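You operate a simulated robot arm through the tools that you are given. There is no shell and no other tool. Be economical: measure what you need, move in short steps, check, and stop when the job is done.

Carry out the task below with a simulated robot arm. There is one attempt and no reset: what you move stays moved.

Task
Drain the grey water, lift both cups out of the sink and refill it to LOW.
Fine: cups on the white ribbed tray; drain shut again, fresh water from the sink tap, tap shut. Set down upright: white cup, orange cup.
Where things are to end (x, y in the base frame): white cup within 0.06 m of [1.11, 0.56]; orange cup within 0.06 m of [1.06, 0.41].

Only the result counts: the job must be done as asked and must still hold three seconds after the hand-in. Knocking over, shifting, dropping, spilling or breaking anything else fails it.

Robot
A 6-joint arm with a two-finger parallel gripper on a trunk, on a base that drives. Base frame: it is fixed to the floor where the robot stands at the start and does not move with it; the origin is under the middle of the robot, x ahead of it, y to its left, z up. Lengths are in m, angles in degrees, forces in N, time in s.
Its first joint turns from -166.0 to 166.0 degrees. Places, roughly: drain lever [0.7, 0, 0.8]; inside of the white ribbed tray [1.1, 0.5, 0.9]; sink [1, 0, 0.8]; sink tap [1.1, -0.2, 1]. Payload 3.91 kg.
The tool frame sits at the grasp point between the pads (the TCP): z along the fingers, y along the line on which they close. The tips reach 0.03 m beyond it. Largest opening 0.11 m; finger width 0.02, thickness 0.01; the body of the gripper, 0.048 by 0.112 m, starts 0.055 m behind the TCP.
Orientation is that of the tool frame in the base frame, as [roll, pitch, yaw] about the fixed x, y, z axes, in that order (R = Rz(yaw) Ry(pitch) Rx(roll)). With the fingers straight down and closing along the base's y, the tool's x points along the base's -x, its y along +y and its z along -z.

Tools
- The arm moves only by the tool nudge_tool. Its argument "steps" is a list that holds one entry, the list of rows, each a list of 6 numbers: the shift along the base's x, y, z in units of 25 mm (1.0 is 25 mm), then the turn, a rotation vector about the base's x, y, z in units of 8 degrees (1.0 is 8 degrees). In form: [[[dx, dy, dz, rx, ry, rz], ...]]. A call has 1 to 12 rows; each row shifts and turns the commanded pose from where the row before left it. "jaw" is the finger opening in m, from 0 to 0.11, set as the call begins (left out, the last holds). A call with a number of a shift or a turn outside -1 to 1 is refused whole. A row lasts 0.2 s, in which the tool goes at most 0.05 m and 8.6 degrees; a call with a longer step from one row to the next is refused whole, and so is a gripper value outside its range. A pose out of reach is approached as far as the arm can. The call stops where the force on the tool passes 40 N (or 10 N more than at its start, if that is more) or the arm is blocked; 0.2 s more then pass. The fingers move at their own pace (about 0.108 m/s each) and stop on an object; they squeeze with about 29 N. The grip force told is the motor's: it shows also when the fingers shut on nothing. Time passes only in rows, and 0.2 s behind the last, so rows that do not move let the fingers close. The reply holds the time, the measured pose of the TCP, the force on the tool along the base axes, the opening and the grip force, in the units named above and with some noise, with the torque about the TCP (base axes, N m) and any sound that the robot's microphone picked up.
- Cameras (640 x 400 px; columns grow to the right, rows downward): "scene" is now at [0.615, 0.2089, 1.3161]; the picture's right is [0.00, -0.17, 0.99], its down [-1.00, 0.04, 0.01] and it looks along [-0.04, -0.98, -0.17] (base axes); focal length 214 px, centre (320, 200). "wrist" rides on the gripper at [0.072, 0.017, -0.103] in the tool frame; the picture's right is [-0.23, 0.97, 0.00], its down [-0.76, -0.18, -0.62] and it looks along [-0.61, -0.14, 0.78] (tool axes); focal length 222 px, centre (320, 200). There is no depth. A picture from a camera that has moved, and an enlarged one, comes with that camera's place and axes in the base frame and with its lens. The place of the scene camera against the robot may be out by one fixed shift of up to 0.018 m in any direction.
- snapshot(camera): a new picture of that camera. No time passes.
- roll_base(legs): drives the robot by 1 to 6 legs, each [ahead, left, turn to the left] in m, m and degrees, along the robot's own axes; the way and the turn of a leg run together, so that a leg with both is an arc; at most 1.5 m and 180 degrees a leg. The arm and the cameras ride along, it lands a little off, and it stops where it bumps. It gives what a move gives.
- aim_head(pan, tilt): turns the head with the scene camera to pan (to the left, within 80 degrees either way) and tilt (down, from -29 to 69), counted from straight ahead of the robot. It gives what a move gives.
- inspect(camera, box): a new picture of the part [left, top, right, bottom] of that camera's present view, enlarged. No time passes.
- sign_off(): hands the job in; it is judged then, once.

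Go step by step. Nothing tells you exact positions but the pictures and the camera data: compare them with the known pose of the tool, close in by small moves and look again before you grip or let go. The budget is 120 turns and 82 pictures, counting those below and the enlarged ones. Unless the task says otherwise, let go and move clear before handing in, and close with one line.

The tools are called after ">>>" as name(argument=value, ...) on one line, values as JSON. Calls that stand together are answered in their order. nudge_tool: Moves the arm, as the interface text tells. Its arguments: {"type":"object","properties":{"steps":{"type":"array","items":{"type":"array","items":{"type":"array","items":{"type":"number"}}}},"jaw":{"type":"number"}},"required":["steps"]} The other tools are called the same way: roll_base (legs) drives the base; aim_head (pan, tilt) turns the head that bears the scene camera; snapshot (camera) takes a picture; inspect (camera, box) takes an enlarged picture of a part of a camera's view; sign_off () hands the job in.

At the start:

```text
clock: 0.0
ee_pos: [0.5173, 0.2892, 1.1977]
orientation: [-180.0, 0.0, 180.0]
wrist_force: [-0.3, -0.9, -0.4]
torque: [0.02, -0.01, -0.03]
opening: 0.1102
gripper_force: 0.1
robot x, y, heading: [-0.0039, 0.0006, -0.1]
head pan, tilt: [-80.2, 2.5]
```

scene: 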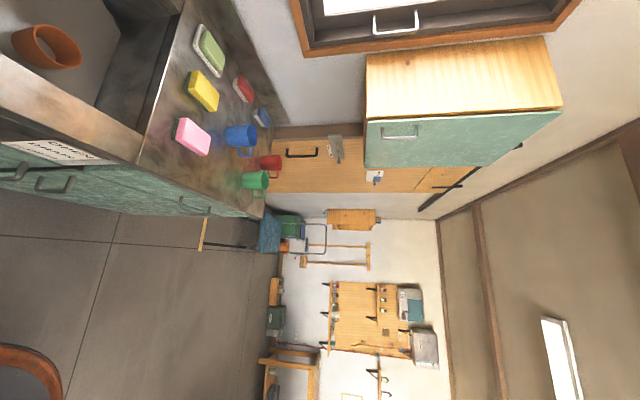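
wrist: 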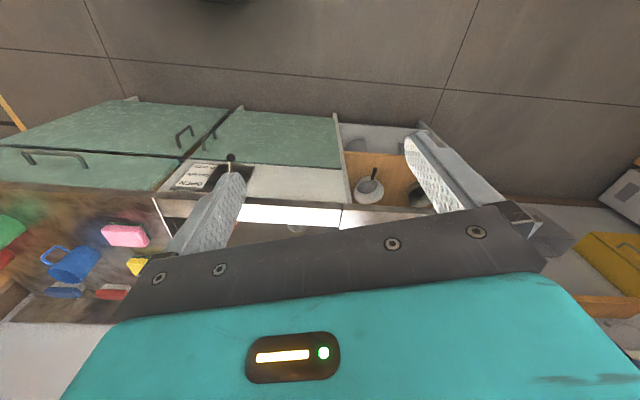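

The scene camera looks to the right, along the counter, and rolled on its side; the sink is mostly out of view. I turn the head ahead and down to see the sink, tap, lever and tray.

>>> aim_head(pan=-10, tilt=40)

>>> snapshot(camera="scene")

```text
clock: 1.4
ee_pos: [0.5177, 0.2889, 1.1971]
orientation: [-180.0, 0.0, -179.9]
wrist_force: [-0.5, -0.2, -0.3]
torque: [0.0, 0.01, 0.0]
opening: 0.1101
gripper_force: 0.0
robot x, y, heading: [0.001, -0.0023, -0.2]
head pan, tilt: [-10.0, 40.0]
```

```text
79 pictures are left
camera scene: at [0.5553, 0.2837, 1.2479], right [0.0, -0.98, 0.17], down [-0.77, 0.11, 0.63], along [-0.64, -0.13, -0.75], focal length 214 px, centre (320, 200)
```

scene: 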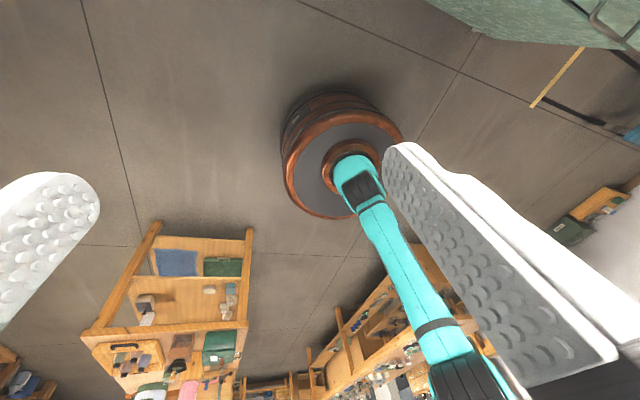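

The head camera is mounted pitched down by 90°, so "ahead" for it means down. I tilt up to see the counter.

>>> aim_head(pan=-10, tilt=-29)

>>> snapshot(camera="scene")

```text
clock: 2.8
ee_pos: [0.5172, 0.2887, 1.1969]
orientation: [180.0, 0.0, 180.0]
wrist_force: [0.8, -0.1, 0.0]
torque: [-0.01, 0.0, 0.01]
opening: 0.11
gripper_force: 0.1
robot x, y, heading: [-0.0012, 0.003, -0.0]
head pan, tilt: [-10.0, -28.6]
```

```text
78 pictures are left
camera scene: at [0.659, 0.2869, 1.2656], right [0.0, -0.98, 0.17], down [-0.88, -0.08, -0.47], along [0.48, -0.15, -0.86], focal length 214 px, centre (320, 200)
```

scene: 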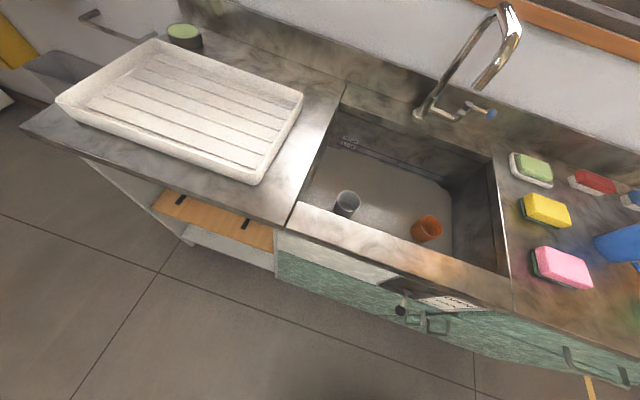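

Now I see the tray on the left, the sink with grey water and two cups, the tap with a blue-knobbed handle, and a drain lever at the front panel. I enlarge the important parts.

>>> inspect(camera="scene", box=[270, 80, 530, 290])

>>> inspect(camera="scene", box=[360, 250, 520, 350])

>>> inspect(camera="scene", box=[390, 0, 550, 130])

```text
1.90 times, centred on (400, 185) of scene
camera zoom: at [0.659, 0.2869, 1.2656], right [0.0, -0.98, 0.17], down [-0.88, -0.08, -0.47], along [0.48, -0.15, -0.86], focal length 408 px, centre (168, 229)
```

zoom: 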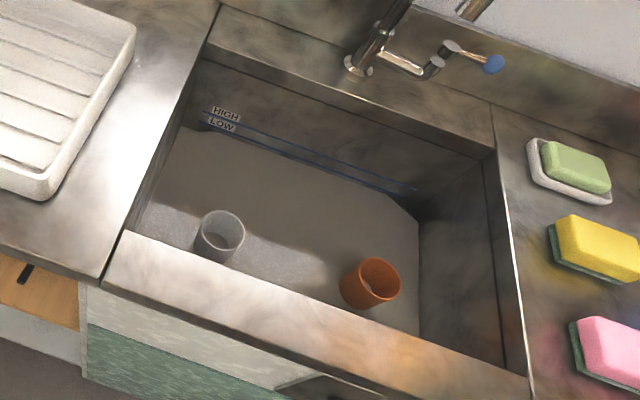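

```text
4.00 times, centred on (440, 300) of scene
camera zoom: at [0.659, 0.2869, 1.2656], right [0.0, -0.98, 0.17], down [-0.88, -0.08, -0.47], along [0.48, -0.15, -0.86], focal length 858 px, centre (-160, -200)
```

zoom: 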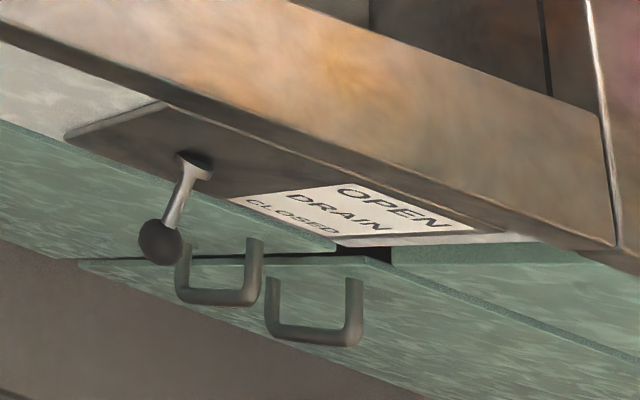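

```text
3.08 times, centred on (470, 65) of scene
camera zoom: at [0.659, 0.2869, 1.2656], right [0.0, -0.98, 0.17], down [-0.88, -0.08, -0.47], along [0.48, -0.15, -0.86], focal length 660 px, centre (-142, 615)
```

zoom: 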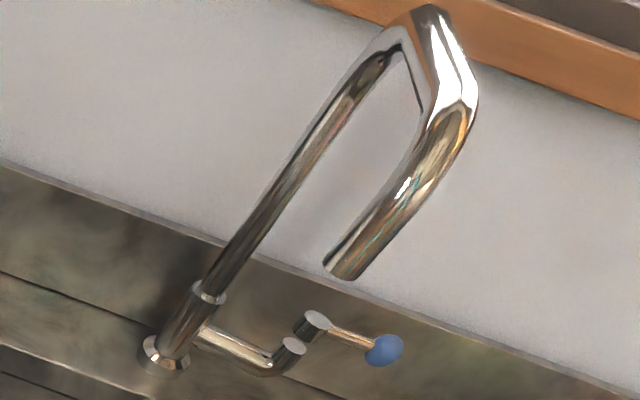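

The counter is turned about −18° against the base (depth direction D≈(0.95,−0.31), left L≈(0.31,0.95)). The drain lever's ball is about (0.67,0.03,0.78), hanging at CLOSED, with OPEN above. I bring the tool in front of it, yawed to the counter and tilted 45° forward.

>>> nudge_tool(steps=[[[0, -0.7, -1, 0, 0, -0.75], [0, -0.7, -1, 0, 0, -0.75], [0, -0.7, -1, 0, 0, -0.75], [0, -0.7, -1, -0.29, -0.894, 0], [0, -0.7, -1, -0.29, -0.894, 0], [0, -0.7, -1, -0.29, -0.894, 0], [0, -0.7, -1, -0.29, -0.894, 0], [0, -0.7, -1, -0.29, -0.894, 0], [0, -0.7, -1, -0.29, -0.894, 0], [0, -0.7, -1, 0, 0, 0], [0, -0.7, -1, 0, 0, 0], [0, -0.7, -1, 0, 0, 0]]], jaw=0.08)

>>> snapshot(camera="wrist")

>>> snapshot(camera="scene")

```text
clock: 5.4
ee_pos: [0.5191, 0.078, 0.8982]
orientation: [-180.0, 45.1, 161.9]
wrist_force: [0.8, -0.3, -0.4]
torque: [0.01, -0.02, 0.04]
opening: 0.08
gripper_force: 0.1
robot x, y, heading: [0.0019, -0.0008, 0.0]
head pan, tilt: [-10.0, -28.6]
```

```text
74 pictures are left
camera wrist: at [0.4055, 0.1334, 0.9197], right [0.45, 0.88, 0.16], down [0.04, -0.2, 0.98], along [0.89, -0.44, -0.12], focal length 222 px, centre (320, 200)
```

wrist: 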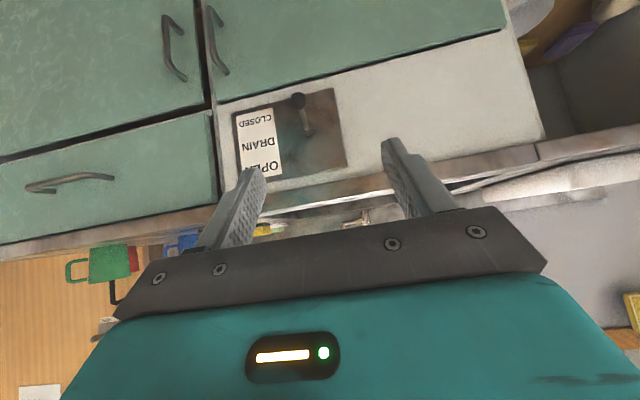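

```text
73 pictures are left
camera scene: at [0.5638, 0.0586, 1.0525], right [-0.42, -0.9, 0.12], down [-0.3, 0.01, -0.95], along [0.86, -0.44, -0.27], focal length 214 px, centre (320, 200)
```

scene: 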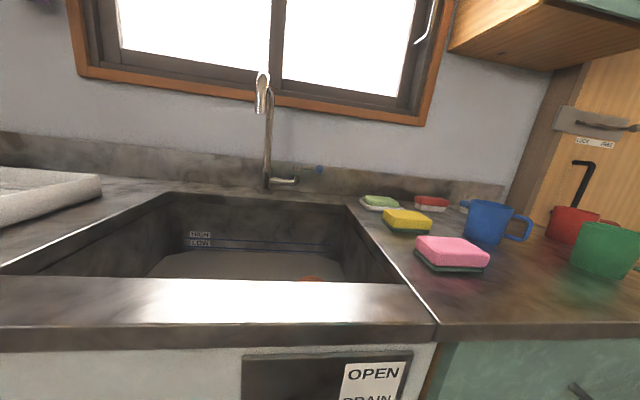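

The scene camera also rides along with the arm. Triangulating both views: lever pivot ≈(0.713,−0.016,0.76), ball ≈(0.671,−0.003,0.735). I go to a standoff 6 cm short of the ball and look.

>>> nudge_tool(steps=[[[0.9, -0.544, -0.968, 0, 0, 0], [0.9, -0.544, -0.968, 0, 0, 0], [0.9, -0.544, -0.968, 0, 0, 0], [0.9, -0.544, -0.968, 0, 0, 0], [0.9, -0.544, -0.968, 0, 0, 0]]], jaw=0.06)

>>> snapshot(camera="wrist")

```text
clock: 6.6
ee_pos: [0.6299, 0.0103, 0.7773]
orientation: [179.9, 45.1, 161.9]
wrist_force: [0.3, 0.0, 0.4]
torque: [0.01, 0.05, -0.01]
opening: 0.06
gripper_force: 0.1
robot x, y, heading: [0.0032, -0.0012, 0.1]
head pan, tilt: [-10.0, -28.6]
```

```text
72 pictures are left
camera wrist: at [0.5172, 0.0643, 0.7995], right [0.45, 0.88, 0.16], down [0.04, -0.2, 0.98], along [0.89, -0.44, -0.12], focal length 222 px, centre (320, 200)
```

wrist: 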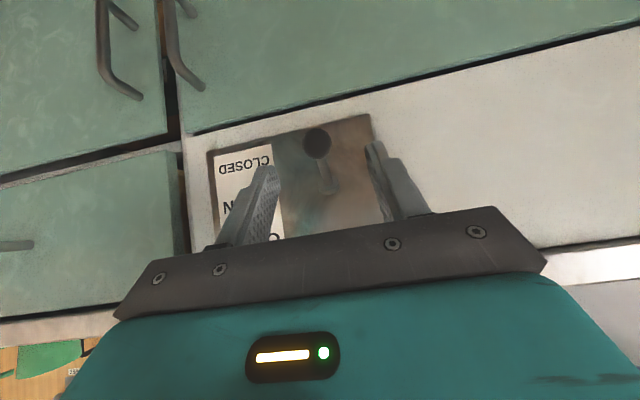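

The ball fits the estimate at (0.671,−0.005,0.735), centred between the fingers. I advance onto it and close.

>>> nudge_tool(steps=[[[0.82, -0.3, -0.85, 0, 0, 0], [0.82, -0.3, -0.85, 0, 0, 0]]])

>>> snapshot(camera="wrist")

```text
clock: 7.2
ee_pos: [0.6647, -0.0022, 0.7386]
orientation: [179.9, 45.1, 161.9]
wrist_force: [-32.6, 3.9, 14.2]
torque: [-0.4, -5.44, 0.31]
opening: 0.06
gripper_force: 0.1
robot x, y, heading: [-0.0011, -0.0021, -0.0]
head pan, tilt: [-10.0, -28.6]
stopped in row 2: the force on the tool passed its limit at 126 N (the readings are from after the stop); the commanded pose is now the measured one
```

```text
71 pictures are left
camera wrist: at [0.5519, 0.0514, 0.7619], right [0.45, 0.88, 0.16], down [0.03, -0.2, 0.98], along [0.89, -0.44, -0.12], focal length 222 px, centre (320, 200)
```

wrist: 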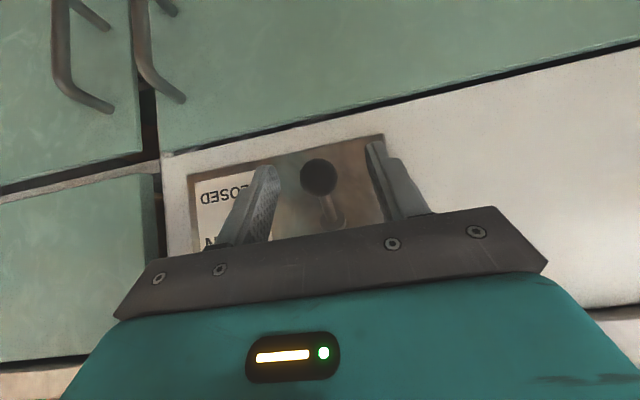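

A bump: torque says the contact is ~0.17 m above the TCP, i.e. the scene camera head hit the counter lip. I back off, tilt the tool 24° flatter so the head clears the lip, and look.

>>> nudge_tool(steps=[[[-0.81, 0.26, 0.85, 0, 0, 0], [0, 0, 0, -0.309, -0.951, 0], [0, 0, 0, -0.309, -0.951, 0], [0, 0, 0, -0.309, -0.951, 0]]])

>>> snapshot(camera="wrist")

```text
clock: 8.2
ee_pos: [0.6468, 0.0032, 0.7597]
orientation: [179.9, 69.3, 161.9]
wrist_force: [-0.1, 0.4, 0.9]
torque: [0.0, 0.0, -0.02]
opening: 0.0598
gripper_force: 0.0
robot x, y, heading: [-0.002, 0.0005, -0.1]
head pan, tilt: [-10.0, -28.6]
```

```text
70 pictures are left
camera wrist: at [0.5358, 0.0571, 0.7297], right [0.38, 0.9, 0.21], down [-0.35, -0.07, 0.93], along [0.86, -0.43, 0.29], focal length 222 px, centre (320, 200)
```

wrist: 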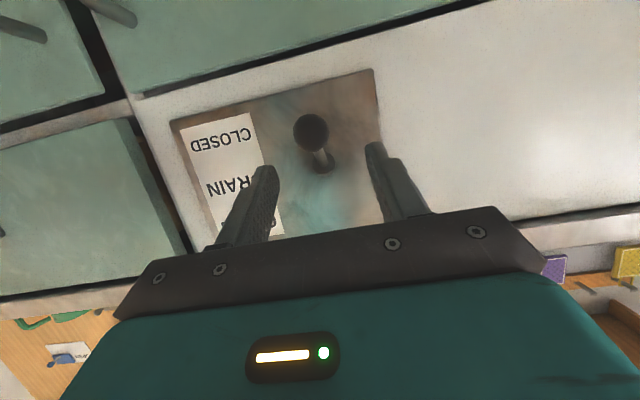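

The ball reads (0.671,−0.006,0.730). I move down and forward onto it and close.

>>> nudge_tool(steps=[[[0, 0, -1, 0, 0, 0], [0.96, -0.36, -0.15, 0, 0, 0], [0.1, -0.03, 0, 0, 0, 0]]])

>>> nudge_tool(steps=[[[0, 0, 0, 0, 0, 0], [0, 0, 0, 0, 0, 0], [0, 0, 0, 0, 0, 0]]], jaw=0)

>>> snapshot(camera="wrist")

```text
clock: 9.1
ee_pos: [0.6738, -0.0062, 0.7297]
orientation: [179.9, 69.1, 162.0]
wrist_force: [0.4, 0.4, 0.9]
torque: [0.0, 0.02, 0.04]
opening: 0.0603
gripper_force: 0.0
robot x, y, heading: [-0.0026, 0.0019, 0.2]
head pan, tilt: [-10.0, -28.6]
```

```text
clock: 9.8
ee_pos: [0.6733, -0.0085, 0.7295]
orientation: [179.9, 69.1, 161.8]
wrist_force: [-8.7, -18.7, -0.4]
torque: [-0.08, -0.04, -0.2]
opening: 0.0253
gripper_force: 45.6
robot x, y, heading: [0.0034, -0.005, -0.1]
head pan, tilt: [-10.0, -28.6]
```

```text
69 pictures are left
camera wrist: at [0.5624, 0.0461, 0.7002], right [0.38, 0.9, 0.21], down [-0.35, -0.07, 0.93], along [0.86, -0.43, 0.29], focal length 222 px, centre (320, 200)
```

wrist: 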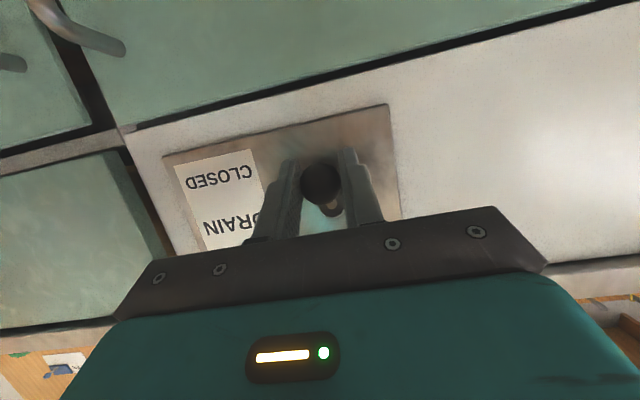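

The ball is held (25 mm). I lift it in an arc toward OPEN.

>>> nudge_tool(steps=[[[-0.13, 0.06, 0.3, 0, 0, 0], [-0.13, 0.04, 0.3, 0, 0, 0], [-0.08, 0.03, 0.6, 0, 0, 0], [0.08, -0.03, 0.6, 0, 0, 0], [0.27, -0.087, 0.6, 0, 0, 0]]])

>>> snapshot(camera="wrist")

```text
clock: 10.8
ee_pos: [0.6663, -0.0056, 0.7668]
orientation: [-179.9, 69.0, 162.1]
wrist_force: [-2.8, -5.0, 4.3]
torque: [-0.11, -0.2, -0.08]
opening: 0.0256
gripper_force: 45.1
robot x, y, heading: [-0.0006, -0.0007, -0.0]
head pan, tilt: [-10.0, -28.6]
stopped in row 4: the force on the tool passed its limit at 77 N (the readings are from after the stop); the commanded pose is now the measured one
```

```text
68 pictures are left
camera wrist: at [0.554, 0.0486, 0.7376], right [0.38, 0.9, 0.21], down [-0.35, -0.07, 0.93], along [0.86, -0.43, 0.29], focal length 222 px, centre (320, 200)
```

wrist: 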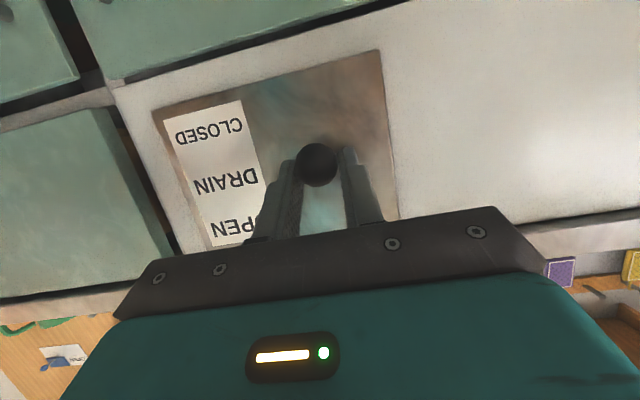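

The lever is about mid-way; the stop may be from an arc mismatch. I continue with smaller steps.

>>> nudge_tool(steps=[[[0, 0, 0.2, 0, 0, 0], [0, 0, 0.2, 0, 0, 0], [0, 0, 0.2, 0, 0, 0]]])

```text
clock: 11.6
ee_pos: [0.6655, -0.0043, 0.7824]
orientation: [-179.9, 69.1, 162.1]
wrist_force: [0.5, 0.0, 0.2]
torque: [0.01, -0.03, 0.04]
opening: 0.0
gripper_force: 37.9
robot x, y, heading: [-0.0006, 0.002, -0.0]
head pan, tilt: [-10.0, -28.6]
```

The ball slipped out of the grip. I open and look where the lever is.

>>> nudge_tool(steps=[[[-0.5, 0.16, 0.3, 0, 0, 0]]], jaw=0.06)

>>> snapshot(camera="wrist")

```text
clock: 12.0
ee_pos: [0.651, -0.0004, 0.788]
orientation: [-180.0, 68.9, 162.1]
wrist_force: [0.6, 0.6, -0.1]
torque: [0.01, -0.04, -0.01]
opening: 0.0598
gripper_force: 0.0
robot x, y, heading: [0.0002, -0.0019, 0.0]
head pan, tilt: [-10.0, -28.6]
```

```text
67 pictures are left
camera wrist: at [0.5404, 0.0535, 0.7595], right [0.38, 0.9, 0.21], down [-0.35, -0.07, 0.93], along [0.86, -0.43, 0.29], focal length 222 px, centre (320, 200)
```

wrist: 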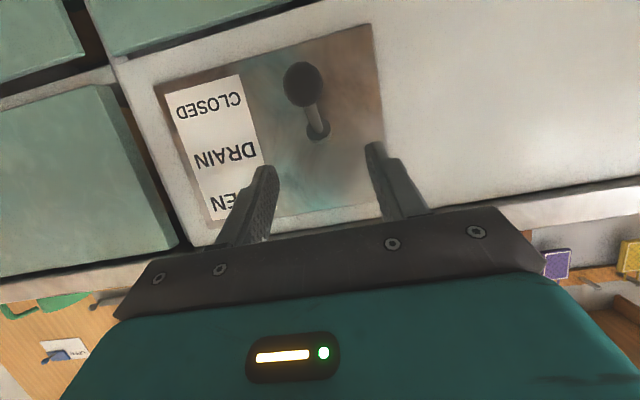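

The lever fell back to CLOSED (it returns or slid out). Instead I will cradle the ball from below with a flat tool and nearly closed fingers; first back off, go horizontal and below it.

>>> nudge_tool(steps=[[[-0.8, 0.26, 0, 0, 0, 0], [-0.76, 0.26, -0.9, -0.27, -0.83, 0], [0, 0, -0.9, -0.27, -0.83, 0], [0, 0, -0.9, -0.27, -0.83, 0], [0, 0, -0.94, 0, 0, 0]]], jaw=0.013)

>>> snapshot(camera="wrist")

```text
clock: 13.1
ee_pos: [0.6478, 0.0226, 0.74]
orientation: [-3.2, 89.7, -21.2]
wrist_force: [-33.2, 3.8, 20.6]
torque: [-0.52, -0.16, -0.87]
opening: 0.0171
gripper_force: 3.9
out of reach, approached as far as the arm can: row 2, 3, 4, 5
robot x, y, heading: [-0.0035, -0.0001, 0.1]
head pan, tilt: [-10.0, -28.6]
stopped in row 5: the force on the tool passed its limit at 268 N (the readings are from after the stop); the commanded pose is now the measured one
```

```text
66 pictures are left
camera wrist: at [0.556, 0.0704, 0.6668], right [0.3, 0.93, 0.23], down [-0.65, 0.03, 0.76], along [0.7, -0.37, 0.61], focal length 222 px, centre (320, 200)
```

wrist: 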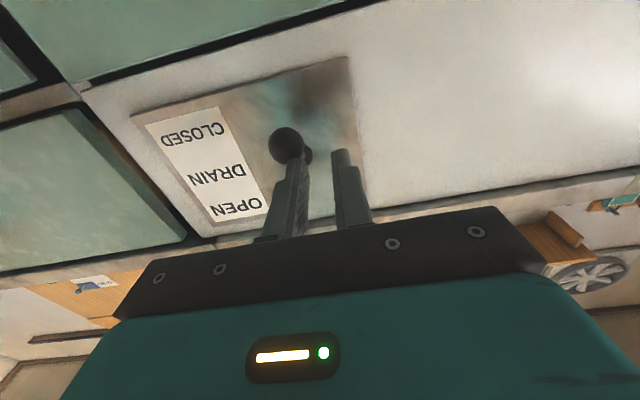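

The flat pose is out of reach this close, and the fingers ended on top of the ball. I lift off and drive the base back 0.15 m for room.

>>> nudge_tool(steps=[[[0, 0, 0.6, 0, 0, 0], [-0.3, 0.1, 0.4, 0, 0, 0]]], jaw=0.013)

>>> roll_base(legs=[[-0.15, 0, 0]])

>>> snapshot(camera="wrist")

```text
clock: 13.7
ee_pos: [0.6431, 0.0252, 0.7627]
orientation: [-15.6, 89.8, -33.7]
wrist_force: [0.7, 1.0, 0.1]
torque: [-0.01, 0.01, 0.04]
opening: 0.013
gripper_force: 0.0
robot x, y, heading: [0.0039, 0.0002, 0.2]
head pan, tilt: [-10.0, -28.6]
```

```text
clock: 15.0
ee_pos: [0.4944, 0.0258, 0.7629]
orientation: [-9.9, 89.7, -27.8]
wrist_force: [-0.2, -0.2, 0.6]
torque: [-0.01, -0.01, -0.01]
opening: 0.0131
gripper_force: 0.1
robot x, y, heading: [-0.1548, -0.001, 0.1]
head pan, tilt: [-10.0, -28.6]
```

```text
65 pictures are left
camera wrist: at [0.4009, 0.0736, 0.691], right [0.3, 0.93, 0.23], down [-0.65, 0.03, 0.76], along [0.7, -0.38, 0.61], focal length 222 px, centre (320, 200)
```

wrist: 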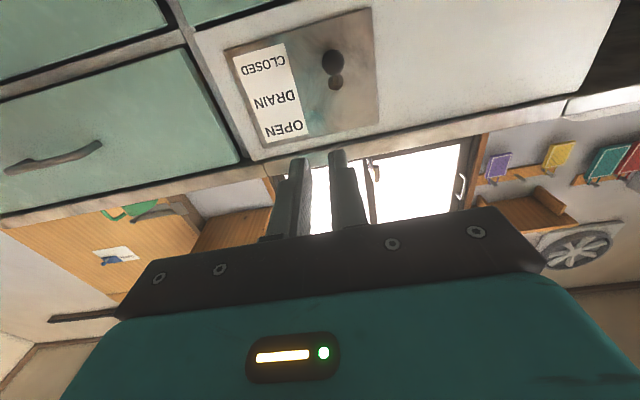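

Lever intact at CLOSED. Now I lower to z≈0.697 and move to a standoff in front of the ball, underneath.

>>> nudge_tool(steps=[[[0.6, -0.1, -0.9, 0, 0, 0], [0.6, -0.1, -0.9, 0, 0, 0], [0.6, -0.1, -0.84, 0, 0, 0], [0.95, -0.08, 0, 0, 0, 0], [0.95, -0.08, 0, 0, 0, 0], [0.95, -0.08, 0, 0, 0, 0]]])

>>> snapshot(camera="wrist")

>>> snapshot(camera="scene")

```text
clock: 16.4
ee_pos: [0.6109, 0.011, 0.6957]
orientation: [-10.9, 89.7, -28.9]
wrist_force: [-0.7, -0.3, -0.2]
torque: [0.02, -0.01, 0.02]
opening: 0.0132
gripper_force: 0.2
robot x, y, heading: [-0.1537, 0.0013, 0.1]
head pan, tilt: [-10.0, -28.6]
```

```text
64 pictures are left
camera wrist: at [0.5181, 0.0591, 0.6241], right [0.3, 0.93, 0.23], down [-0.65, 0.03, 0.76], along [0.7, -0.38, 0.61], focal length 222 px, centre (320, 200)
```

wrist: 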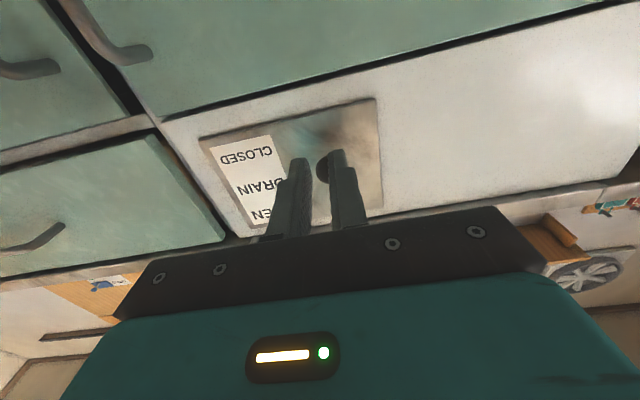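

```text
63 pictures are left
camera scene: at [0.537, 0.0297, 0.8497], right [-0.47, -0.88, 0.0], down [0.43, -0.23, -0.88], along [0.77, -0.41, 0.48], focal length 214 px, centre (320, 200)
```

scene: 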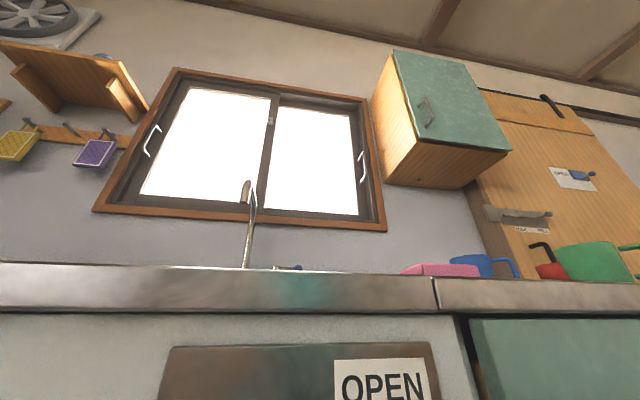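

The ball sits slightly above and between the fingertips. I slide under it and then lift gently.

>>> nudge_tool(steps=[[[0.76, -0.28, 0, 0, 0, 0], [0.76, -0.28, 0, 0, 0, 0], [0.76, -0.28, 0, 0, 0, 0], [0, 0, 0.4, 0, 0, 0], [0, 0, 0.4, 0, 0, 0]]])

>>> snapshot(camera="wrist")

```text
clock: 17.6
ee_pos: [0.6654, -0.0079, 0.7169]
orientation: [-5.1, 89.7, -23.2]
wrist_force: [0.0, 0.7, -0.1]
torque: [0.01, -0.04, -0.02]
opening: 0.0133
gripper_force: 0.1
robot x, y, heading: [-0.1521, 0.0018, 0.2]
head pan, tilt: [-10.0, -28.6]
```

```text
62 pictures are left
camera wrist: at [0.574, 0.0392, 0.6445], right [0.3, 0.93, 0.23], down [-0.65, 0.03, 0.76], along [0.7, -0.38, 0.61], focal length 222 px, centre (320, 200)
```

wrist: 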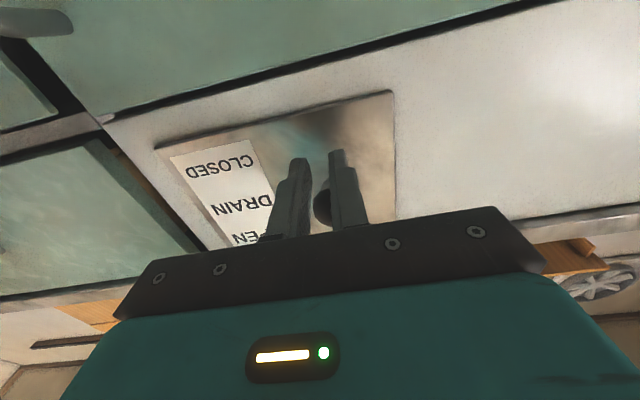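

The ball is just above the right-hand finger in view; I shift about 4 mm left (L) and keep lifting.

>>> nudge_tool(steps=[[[0.05, 0.15, 0, 0, 0, 0], [0, 0, 0.3, 0, 0, 0], [0, 0, 0.3, 0, 0, 0], [0, 0, 0.3, 0, 0, 0]]])

>>> snapshot(camera="wrist")

```text
clock: 18.6
ee_pos: [0.6681, -0.0047, 0.7389]
orientation: [-7.7, 89.7, -25.8]
wrist_force: [-0.3, -0.8, 0.0]
torque: [-0.01, -0.02, 0.01]
opening: 0.0131
gripper_force: 0.0
robot x, y, heading: [-0.1503, 0.0017, 0.1]
head pan, tilt: [-10.0, -28.6]
```

```text
61 pictures are left
camera wrist: at [0.575, 0.0426, 0.6676], right [0.3, 0.93, 0.23], down [-0.65, 0.03, 0.76], along [0.7, -0.38, 0.61], focal length 222 px, centre (320, 200)
```

wrist: 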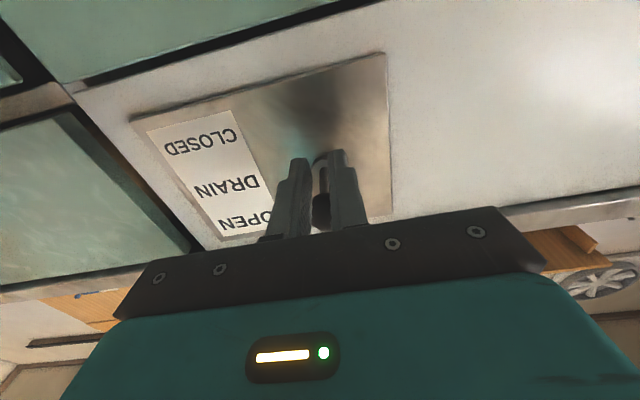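

The lever is riding up freely on the fingers. I keep lifting toward OPEN.

>>> nudge_tool(steps=[[[0, 0, 0.3, 0, 0, 0], [0, 0, 0.3, 0, 0, 0], [0, 0, 0.3, 0, 0, 0], [0, 0, 0.3, 0, 0, 0], [0, 0, 0.3, 0, 0, 0]]])

>>> snapshot(camera="wrist")

```text
clock: 19.8
ee_pos: [0.6677, -0.0065, 0.7736]
orientation: [-132.7, 89.7, -150.7]
wrist_force: [-2.4, -1.1, -32.0]
torque: [0.3, 0.86, 0.06]
opening: 0.0178
gripper_force: 24.3
robot x, y, heading: [-0.1485, -0.0034, 0.2]
head pan, tilt: [-10.0, -28.6]
```

```text
60 pictures are left
camera wrist: at [0.5749, 0.0415, 0.7019], right [0.3, 0.93, 0.23], down [-0.65, 0.02, 0.76], along [0.7, -0.38, 0.61], focal length 222 px, centre (320, 200)
```

wrist: 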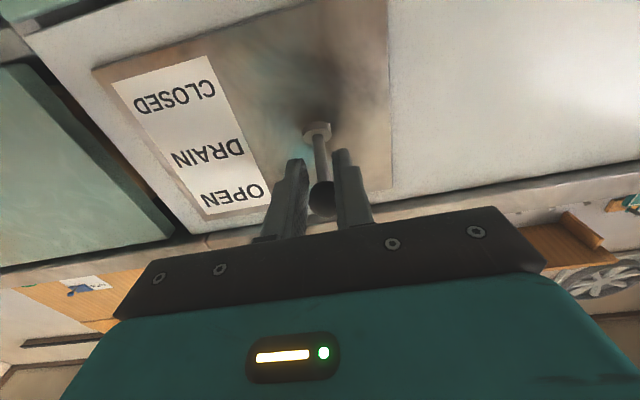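

The lever is up against its end stop (32 N). I relax downward a little, to see if it stays up.

>>> nudge_tool(steps=[[[0, 0, -0.5, 0, 0, 0], [0, 0, -0.7, 0, 0, 0]]])

>>> snapshot(camera="wrist")

```text
clock: 20.4
ee_pos: [0.6687, -0.0046, 0.7486]
orientation: [-0.6, 89.6, -18.6]
wrist_force: [0.6, -0.2, -0.4]
torque: [0.0, 0.0, -0.01]
opening: 0.0132
gripper_force: 0.0
robot x, y, heading: [-0.152, 0.0017, -0.1]
head pan, tilt: [-10.0, -28.6]
```

```text
59 pictures are left
camera wrist: at [0.576, 0.0431, 0.6758], right [0.3, 0.93, 0.23], down [-0.65, 0.03, 0.76], along [0.7, -0.38, 0.61], focal length 222 px, centre (320, 200)
```

wrist: 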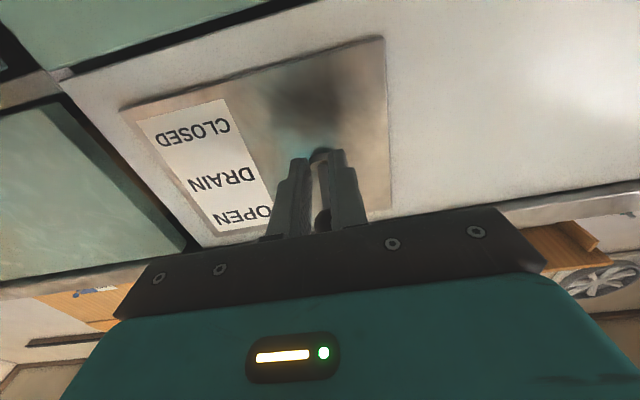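

The lever may still be resting on the fingers; I lower further to verify.

>>> nudge_tool(steps=[[[0, 0, -0.7, 0, 0, 0], [0, 0, -0.7, 0, 0, 0]]])

>>> snapshot(camera="wrist")

```text
clock: 21.0
ee_pos: [0.6688, -0.004, 0.7107]
orientation: [-2.0, 89.7, -20.0]
wrist_force: [0.0, -0.9, 0.6]
torque: [0.03, 0.02, 0.01]
opening: 0.0131
gripper_force: 0.1
robot x, y, heading: [-0.1483, -0.0025, 0.3]
head pan, tilt: [-10.0, -28.6]
```

```text
58 pictures are left
camera wrist: at [0.5759, 0.0425, 0.6393], right [0.3, 0.93, 0.23], down [-0.65, 0.02, 0.76], along [0.7, -0.38, 0.61], focal length 222 px, centre (320, 200)
```

wrist: 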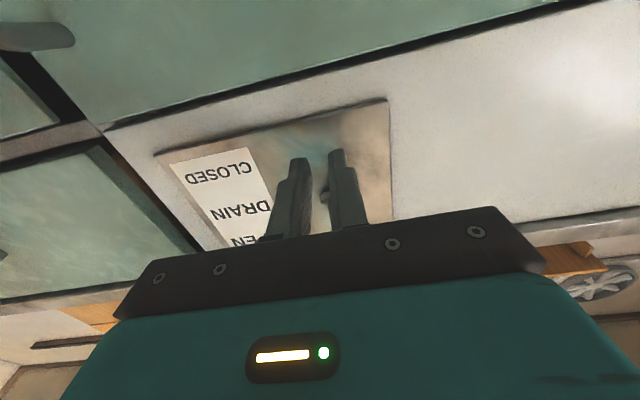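

The view is hidden; I back off along −D to see the lever.

>>> nudge_tool(steps=[[[-0.95, 0.31, -0.3, 0, 0, 0], [-0.95, 0.31, 0, 0, 0, 0], [-0.95, 0.31, 0, 0, 0, 0]]])

>>> snapshot(camera="wrist")

```text
clock: 21.8
ee_pos: [0.5961, 0.018, 0.705]
orientation: [-7.3, 89.6, -25.4]
wrist_force: [-0.1, 0.8, 0.5]
torque: [0.03, 0.01, 0.03]
opening: 0.0128
gripper_force: 0.0
robot x, y, heading: [-0.1482, -0.0015, -0.2]
head pan, tilt: [-10.0, -28.6]
```

```text
57 pictures are left
camera wrist: at [0.5047, 0.0664, 0.6327], right [0.3, 0.93, 0.23], down [-0.65, 0.03, 0.76], along [0.7, -0.38, 0.61], focal length 222 px, centre (320, 200)
```

wrist: 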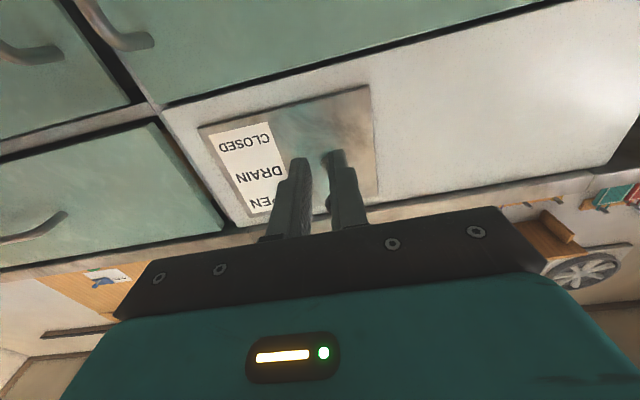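

The ball is no longer at the low position, so the lever stays at OPEN. I raise the arm and turn the tool back to pointing down to watch the sink.

>>> nudge_tool(steps=[[[-0.95, 0.31, 0, 0, 0, 0], [-0.5, 0.16, 1, 0, 0, 0], [0, 0, 1, 0, 0, 0], [0, 0, 1, 0, 0, 0], [0, 0, 1, 0, 0, 0], [0, 0, 1, 0.309, 0.951, 0], [0, 0, 1, 0.309, 0.951, 0], [0, 0, 1, 0.309, 0.951, 0], [0, 0, 1, 0.309, 0.951, 0], [0, 0, 1, 0.309, 0.951, 0], [0, 0, 1, 0.309, 0.951, 0], [0, 0, 1, 0.309, 0.951, 0]]])

>>> nudge_tool(steps=[[[0, 0, 1, 0.309, 0.951, 0], [0, 0, 1, 0.309, 0.951, 0], [0, 0, 1, 0.309, 0.951, 0], [0, 0, 1, 0.309, 0.951, 0], [0, 0, 1, 0.077, 0.238, 0]]], jaw=0.09)

>>> snapshot(camera="scene")

```text
clock: 24.4
ee_pos: [0.5594, 0.0305, 0.9806]
orientation: [180.0, 34.2, 162.1]
wrist_force: [1.0, -0.1, 0.5]
torque: [-0.04, 0.03, 0.02]
opening: 0.013
gripper_force: 0.0
robot x, y, heading: [-0.1538, 0.0017, 0.1]
head pan, tilt: [-10.0, -28.6]
```

```text
clock: 25.6
ee_pos: [0.5604, 0.0303, 1.1056]
orientation: [-180.0, 0.2, 162.1]
wrist_force: [-0.4, 0.3, 0.6]
torque: [0.01, -0.03, -0.01]
opening: 0.09
gripper_force: 0.0
robot x, y, heading: [-0.1512, -0.0013, -0.1]
head pan, tilt: [-10.0, -28.6]
```

```text
56 pictures are left
camera scene: at [0.6907, -0.0174, 1.1731], right [-0.3, -0.94, 0.17], down [-0.86, 0.19, -0.47], along [0.41, -0.29, -0.86], focal length 214 px, centre (320, 200)
```

scene: 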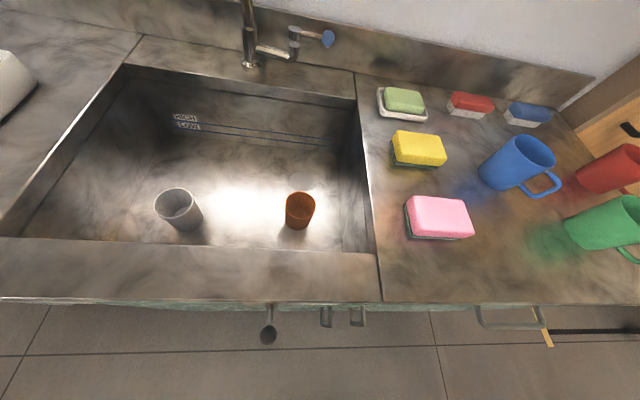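

The water looks drained: the sink floor is bare metal, and the lever sticks out up at OPEN. I enlarge to verify.

>>> inspect(camera="scene", box=[60, 60, 400, 272])

>>> inspect(camera="scene", box=[220, 0, 360, 90])

```text
1.88 times, centred on (230, 166) of scene
camera zoom: at [0.6907, -0.0174, 1.1731], right [-0.3, -0.94, 0.17], down [-0.86, 0.19, -0.47], along [0.41, -0.29, -0.86], focal length 404 px, centre (489, 264)
```

zoom: 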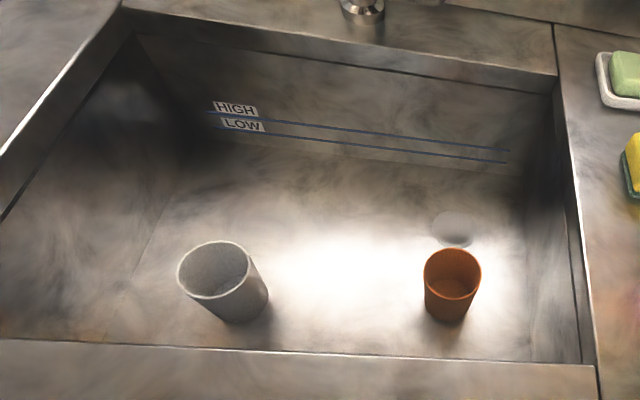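

```text
4.44 times, centred on (290, 45) of scene
camera zoom: at [0.6907, -0.0174, 1.1731], right [-0.3, -0.94, 0.17], down [-0.86, 0.19, -0.47], along [0.41, -0.29, -0.86], focal length 953 px, centre (453, 889)
```

zoom: 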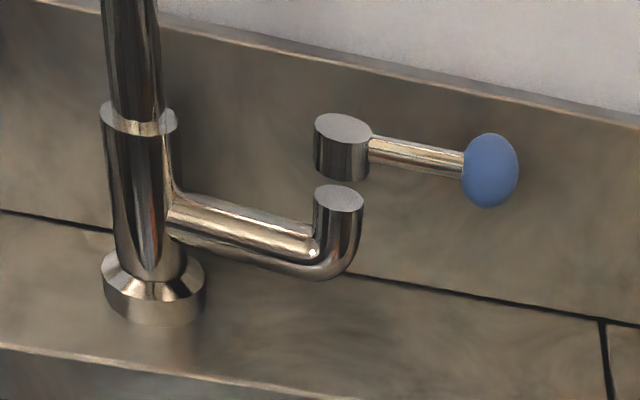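

Drained. Cups: white rim centre ≈(0.936,0.122,0.77), orange ≈(0.880,−0.107,0.775), floor z≈0.685. I retract the arm and drive the base to about (0.44,0.38), from where sink, tray, lever and tap should all be in reach.

>>> nudge_tool(steps=[[[-1, 0, 0, 0, 0, 0], [-1, 0, 0, 0, 0, 0], [-1, 0, 0, 0, 0, 0], [-1, 0, 0, 0, 0, 0], [-1, 0, 0, 0, 0, 0], [-1, 0, 0, 0, 0, 0], [-1, 0, 0, 0, 0, 0]]], jaw=0.11)

>>> roll_base(legs=[[0.2, 0.383, 0], [0.36, 0, 0]])

>>> snapshot(camera="scene")

```text
clock: 27.2
ee_pos: [0.3856, 0.0318, 1.1035]
orientation: [180.0, 0.2, 162.0]
wrist_force: [0.0, 0.1, 0.1]
torque: [0.04, 0.05, -0.01]
opening: 0.1099
gripper_force: 0.0
robot x, y, heading: [-0.1512, 0.0001, 0.3]
head pan, tilt: [-10.0, -28.6]
```

```text
clock: 31.8
ee_pos: [0.9431, 0.4076, 1.1027]
orientation: [-180.0, 0.4, 162.0]
wrist_force: [0.4, -0.2, -0.4]
torque: [0.02, -0.02, 0.0]
opening: 0.11
gripper_force: 0.1
robot x, y, heading: [0.4088, 0.3767, 0.1]
head pan, tilt: [-10.0, -28.6]
```

```text
53 pictures are left
camera scene: at [1.0745, 0.36, 1.1718], right [-0.3, -0.94, 0.17], down [-0.86, 0.19, -0.48], along [0.41, -0.29, -0.86], focal length 214 px, centre (320, 200)
```

scene: 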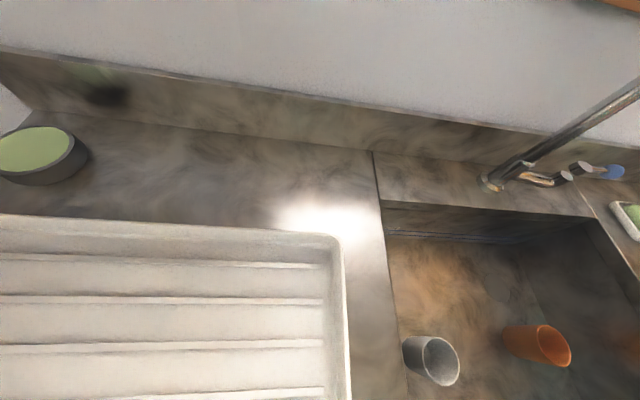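

From here everything should be in reach. I move over the white cup at (0.936,0.122), staying left of the spout, and look.

>>> nudge_tool(steps=[[[0, -0.95, -0.3, 0, 0, 0], [0, -0.95, -0.3, 0, 0, 0], [0, -0.95, -0.3, 0, 0, 0], [0, -0.95, -0.3, 0, 0, 0], [0, -0.95, -0.3, 0, 0, 0], [0, -0.95, -0.3, 0, 0, 0], [0, -0.95, -0.3, 0, 0, 0], [0, -0.95, -0.3, 0, 0, 0], [-0.02, -0.95, -0.3, 0, 0, 0], [-0.05, -0.95, -0.3, 0, 0, 0], [-0.1, -0.95, -0.5, 0, 0, 0], [-0.1, -0.95, -0.5, 0, 0, 0]]])

>>> snapshot(camera="wrist")

>>> snapshot(camera="scene")

```text
clock: 34.4
ee_pos: [0.9368, 0.1227, 1.0055]
orientation: [-180.0, 0.3, 162.0]
wrist_force: [-0.2, -0.1, -0.4]
torque: [0.0, 0.02, -0.01]
opening: 0.1101
gripper_force: 0.1
robot x, y, heading: [0.4078, 0.3801, 0.1]
head pan, tilt: [-10.0, -28.6]
```

```text
52 pictures are left
camera wrist: at [0.8729, 0.1608, 1.1077], right [0.52, 0.86, 0.0], down [0.67, -0.4, 0.63], along [0.54, -0.32, -0.78], focal length 222 px, centre (320, 200)
```

wrist: 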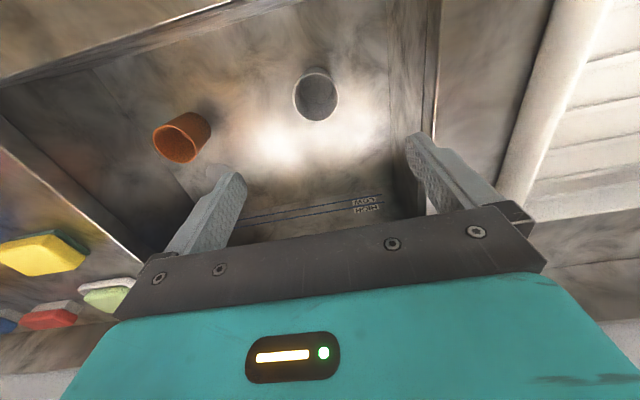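

```text
51 pictures are left
camera scene: at [1.0672, 0.0744, 1.0722], right [-0.3, -0.94, 0.17], down [-0.86, 0.19, -0.48], along [0.41, -0.29, -0.86], focal length 214 px, centre (320, 200)
```

scene: 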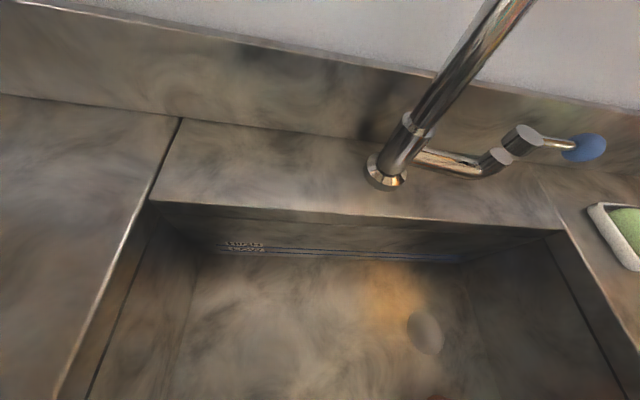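

The wrist view puts the white cup near (0.943,0.115), slightly off the scene-camera estimate. I shift there, descend 10 cm and re-measure.

>>> nudge_tool(steps=[[[0.1, -0.1, -0.8, 0, 0, 0], [0.1, -0.1, -0.8, 0, 0, 0], [0, 0, -0.8, 0, 0, 0], [0, 0, -0.8, 0, 0, 0], [0, 0, -0.8, 0, 0, 0]]])

>>> snapshot(camera="wrist")

```text
clock: 35.5
ee_pos: [0.9422, 0.1157, 0.9036]
orientation: [179.9, 0.3, 161.9]
wrist_force: [-0.9, 0.0, 0.0]
torque: [0.0, 0.0, 0.0]
opening: 0.1101
gripper_force: 0.0
robot x, y, heading: [0.4085, 0.379, 0.0]
head pan, tilt: [-10.0, -28.6]
```

```text
50 pictures are left
camera wrist: at [0.8787, 0.1551, 1.0079], right [0.52, 0.86, 0.0], down [0.67, -0.4, 0.63], along [0.54, -0.32, -0.78], focal length 222 px, centre (320, 200)
```

wrist: 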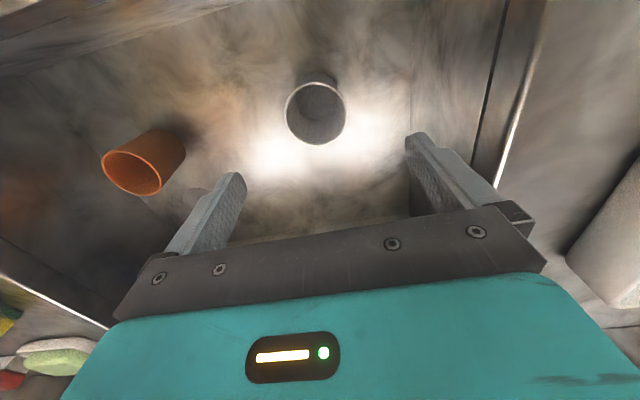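

The cup rim is about (0.945,0.112,0.76), within a few mm of the tool axis. I descend around it in steps.

>>> nudge_tool(steps=[[[0.12, -0.1, -0.8, 0, 0, 0], [0, 0, -0.8, 0, 0, 0], [0, 0, -0.8, 0, 0, 0], [0, 0, -0.8, 0, 0, 0]]])

>>> snapshot(camera="wrist")

```text
clock: 36.5
ee_pos: [0.9455, 0.1147, 0.8225]
orientation: [180.0, 0.3, 162.0]
wrist_force: [0.3, 0.0, -0.5]
torque: [0.01, -0.03, 0.03]
opening: 0.1103
gripper_force: 0.0
robot x, y, heading: [0.4088, 0.3754, 0.2]
head pan, tilt: [-10.0, -28.6]
```

```text
49 pictures are left
camera wrist: at [0.8811, 0.1535, 0.9274], right [0.52, 0.86, 0.0], down [0.67, -0.4, 0.63], along [0.54, -0.32, -0.78], focal length 222 px, centre (320, 200)
```

wrist: 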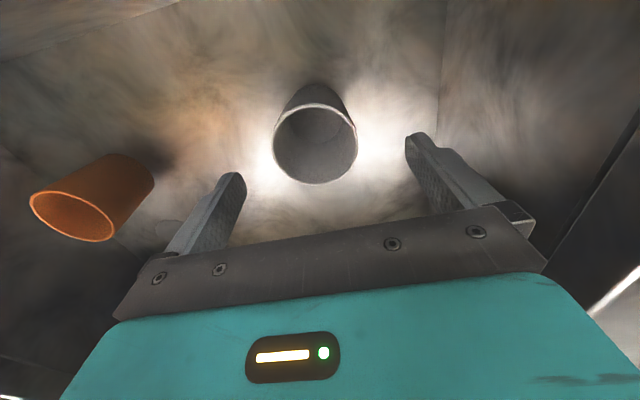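

The rim is well centred (≈(0.944,0.112), Ø 68 mm). I descend to z≈0.747 and close.

>>> nudge_tool(steps=[[[0, -0.1, -0.75, 0, 0, 0], [0, 0, -0.75, 0, 0, 0], [0, 0, -0.75, 0, 0, 0], [0, 0, -0.75, 0, 0, 0]]])

>>> nudge_tool(steps=[[[0, 0, 0, 0, 0, 0], [0, 0, 0, 0, 0, 0], [0, 0, 0, 0, 0, 0]]], jaw=0)

>>> snapshot(camera="wrist")

```text
clock: 37.5
ee_pos: [0.9452, 0.1125, 0.749]
orientation: [-180.0, 0.4, 162.0]
wrist_force: [0.0, -0.7, -0.2]
torque: [-0.01, 0.0, 0.01]
opening: 0.1099
gripper_force: 0.2
robot x, y, heading: [0.4073, 0.3749, 0.1]
head pan, tilt: [-10.0, -28.6]
```

```text
clock: 38.4
ee_pos: [0.9446, 0.1121, 0.748]
orientation: [179.9, 0.2, 162.0]
wrist_force: [0.2, -1.1, -0.1]
torque: [-0.02, 0.01, 0.02]
opening: 0.0564
gripper_force: 28.8
robot x, y, heading: [0.411, 0.375, 0.2]
head pan, tilt: [-10.0, -28.6]
```

```text
48 pictures are left
camera wrist: at [0.8813, 0.1509, 0.8524], right [0.52, 0.86, 0.0], down [0.67, -0.4, 0.63], along [0.54, -0.32, -0.78], focal length 222 px, centre (320, 200)
```

wrist: 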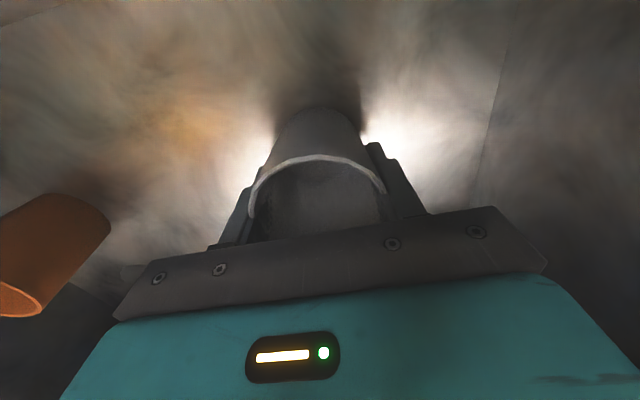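

The white cup is held (tapered, 56 mm at the pads). I lift it straight up.

>>> nudge_tool(steps=[[[0, 0, 0.5, 0, 0, 0], [0, 0, 1, 0, 0, 0], [0, 0, 1, 0, 0, 0], [0, 0, 1, 0, 0, 0], [0, 0, 1, 0, 0, 0], [0, 0, 1, 0, 0, 0], [0, 0, 1, 0, 0, 0], [0, 0, 1, 0, 0, 0], [0, 0, 1, 0, 0, 0], [0, 0, 1, 0, 0, 0], [0, 0, 1, 0, 0, 0], [0, 0, 1, 0, 0, 0]]])

>>> nudge_tool(steps=[[[0.32, 0.9, 0.3, 0, 0, 0], [0.32, 0.9, 0.3, 0, 0, 0], [0.32, 0.9, 0, 0, 0, 0], [0.32, 0.9, 0, 0, 0, 0], [0.32, 0.9, 0, 0, 0, 0], [0.32, 0.9, 0, 0, 0, 0], [0.32, 0.9, 0, 0, 0, 0], [0.32, 0.9, 0, 0, 0, 0], [0.32, 0.9, 0, 0, 0, 0], [0.32, 0.9, 0, 0, 0, 0]]])

>>> snapshot(camera="wrist")

>>> snapshot(camera="scene")

```text
clock: 41.0
ee_pos: [0.9455, 0.1115, 1.0368]
orientation: [179.9, 0.1, 162.1]
wrist_force: [0.3, -0.7, -0.4]
torque: [0.01, -0.02, -0.03]
opening: 0.0563
gripper_force: 28.2
robot x, y, heading: [0.4036, 0.375, 0.0]
head pan, tilt: [-10.0, -28.6]
```

```text
clock: 43.1
ee_pos: [1.0251, 0.3359, 1.0491]
orientation: [-180.0, 0.2, 161.9]
wrist_force: [0.1, -0.3, -0.3]
torque: [-0.03, -0.01, 0.01]
opening: 0.0561
gripper_force: 29.3
robot x, y, heading: [0.4077, 0.3755, 0.3]
head pan, tilt: [-10.0, -28.6]
```

```text
47 pictures are left
camera wrist: at [0.961, 0.3747, 1.1536], right [0.52, 0.86, 0.0], down [0.67, -0.4, 0.63], along [0.54, -0.32, -0.78], focal length 222 px, centre (320, 200)
```

wrist: 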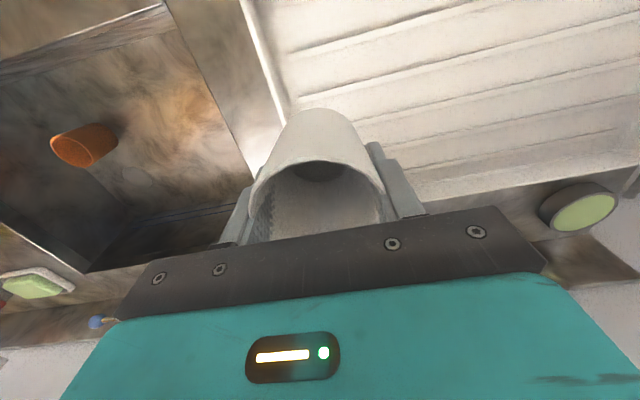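

```text
46 pictures are left
camera scene: at [1.1553, 0.2882, 1.1181], right [-0.3, -0.94, 0.17], down [-0.86, 0.19, -0.48], along [0.41, -0.29, -0.86], focal length 214 px, centre (320, 200)
```

scene: 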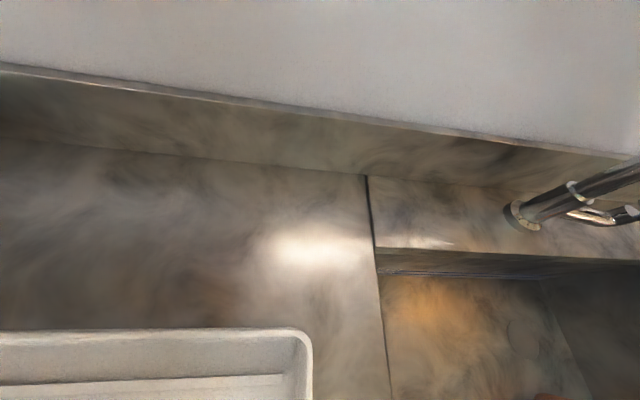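

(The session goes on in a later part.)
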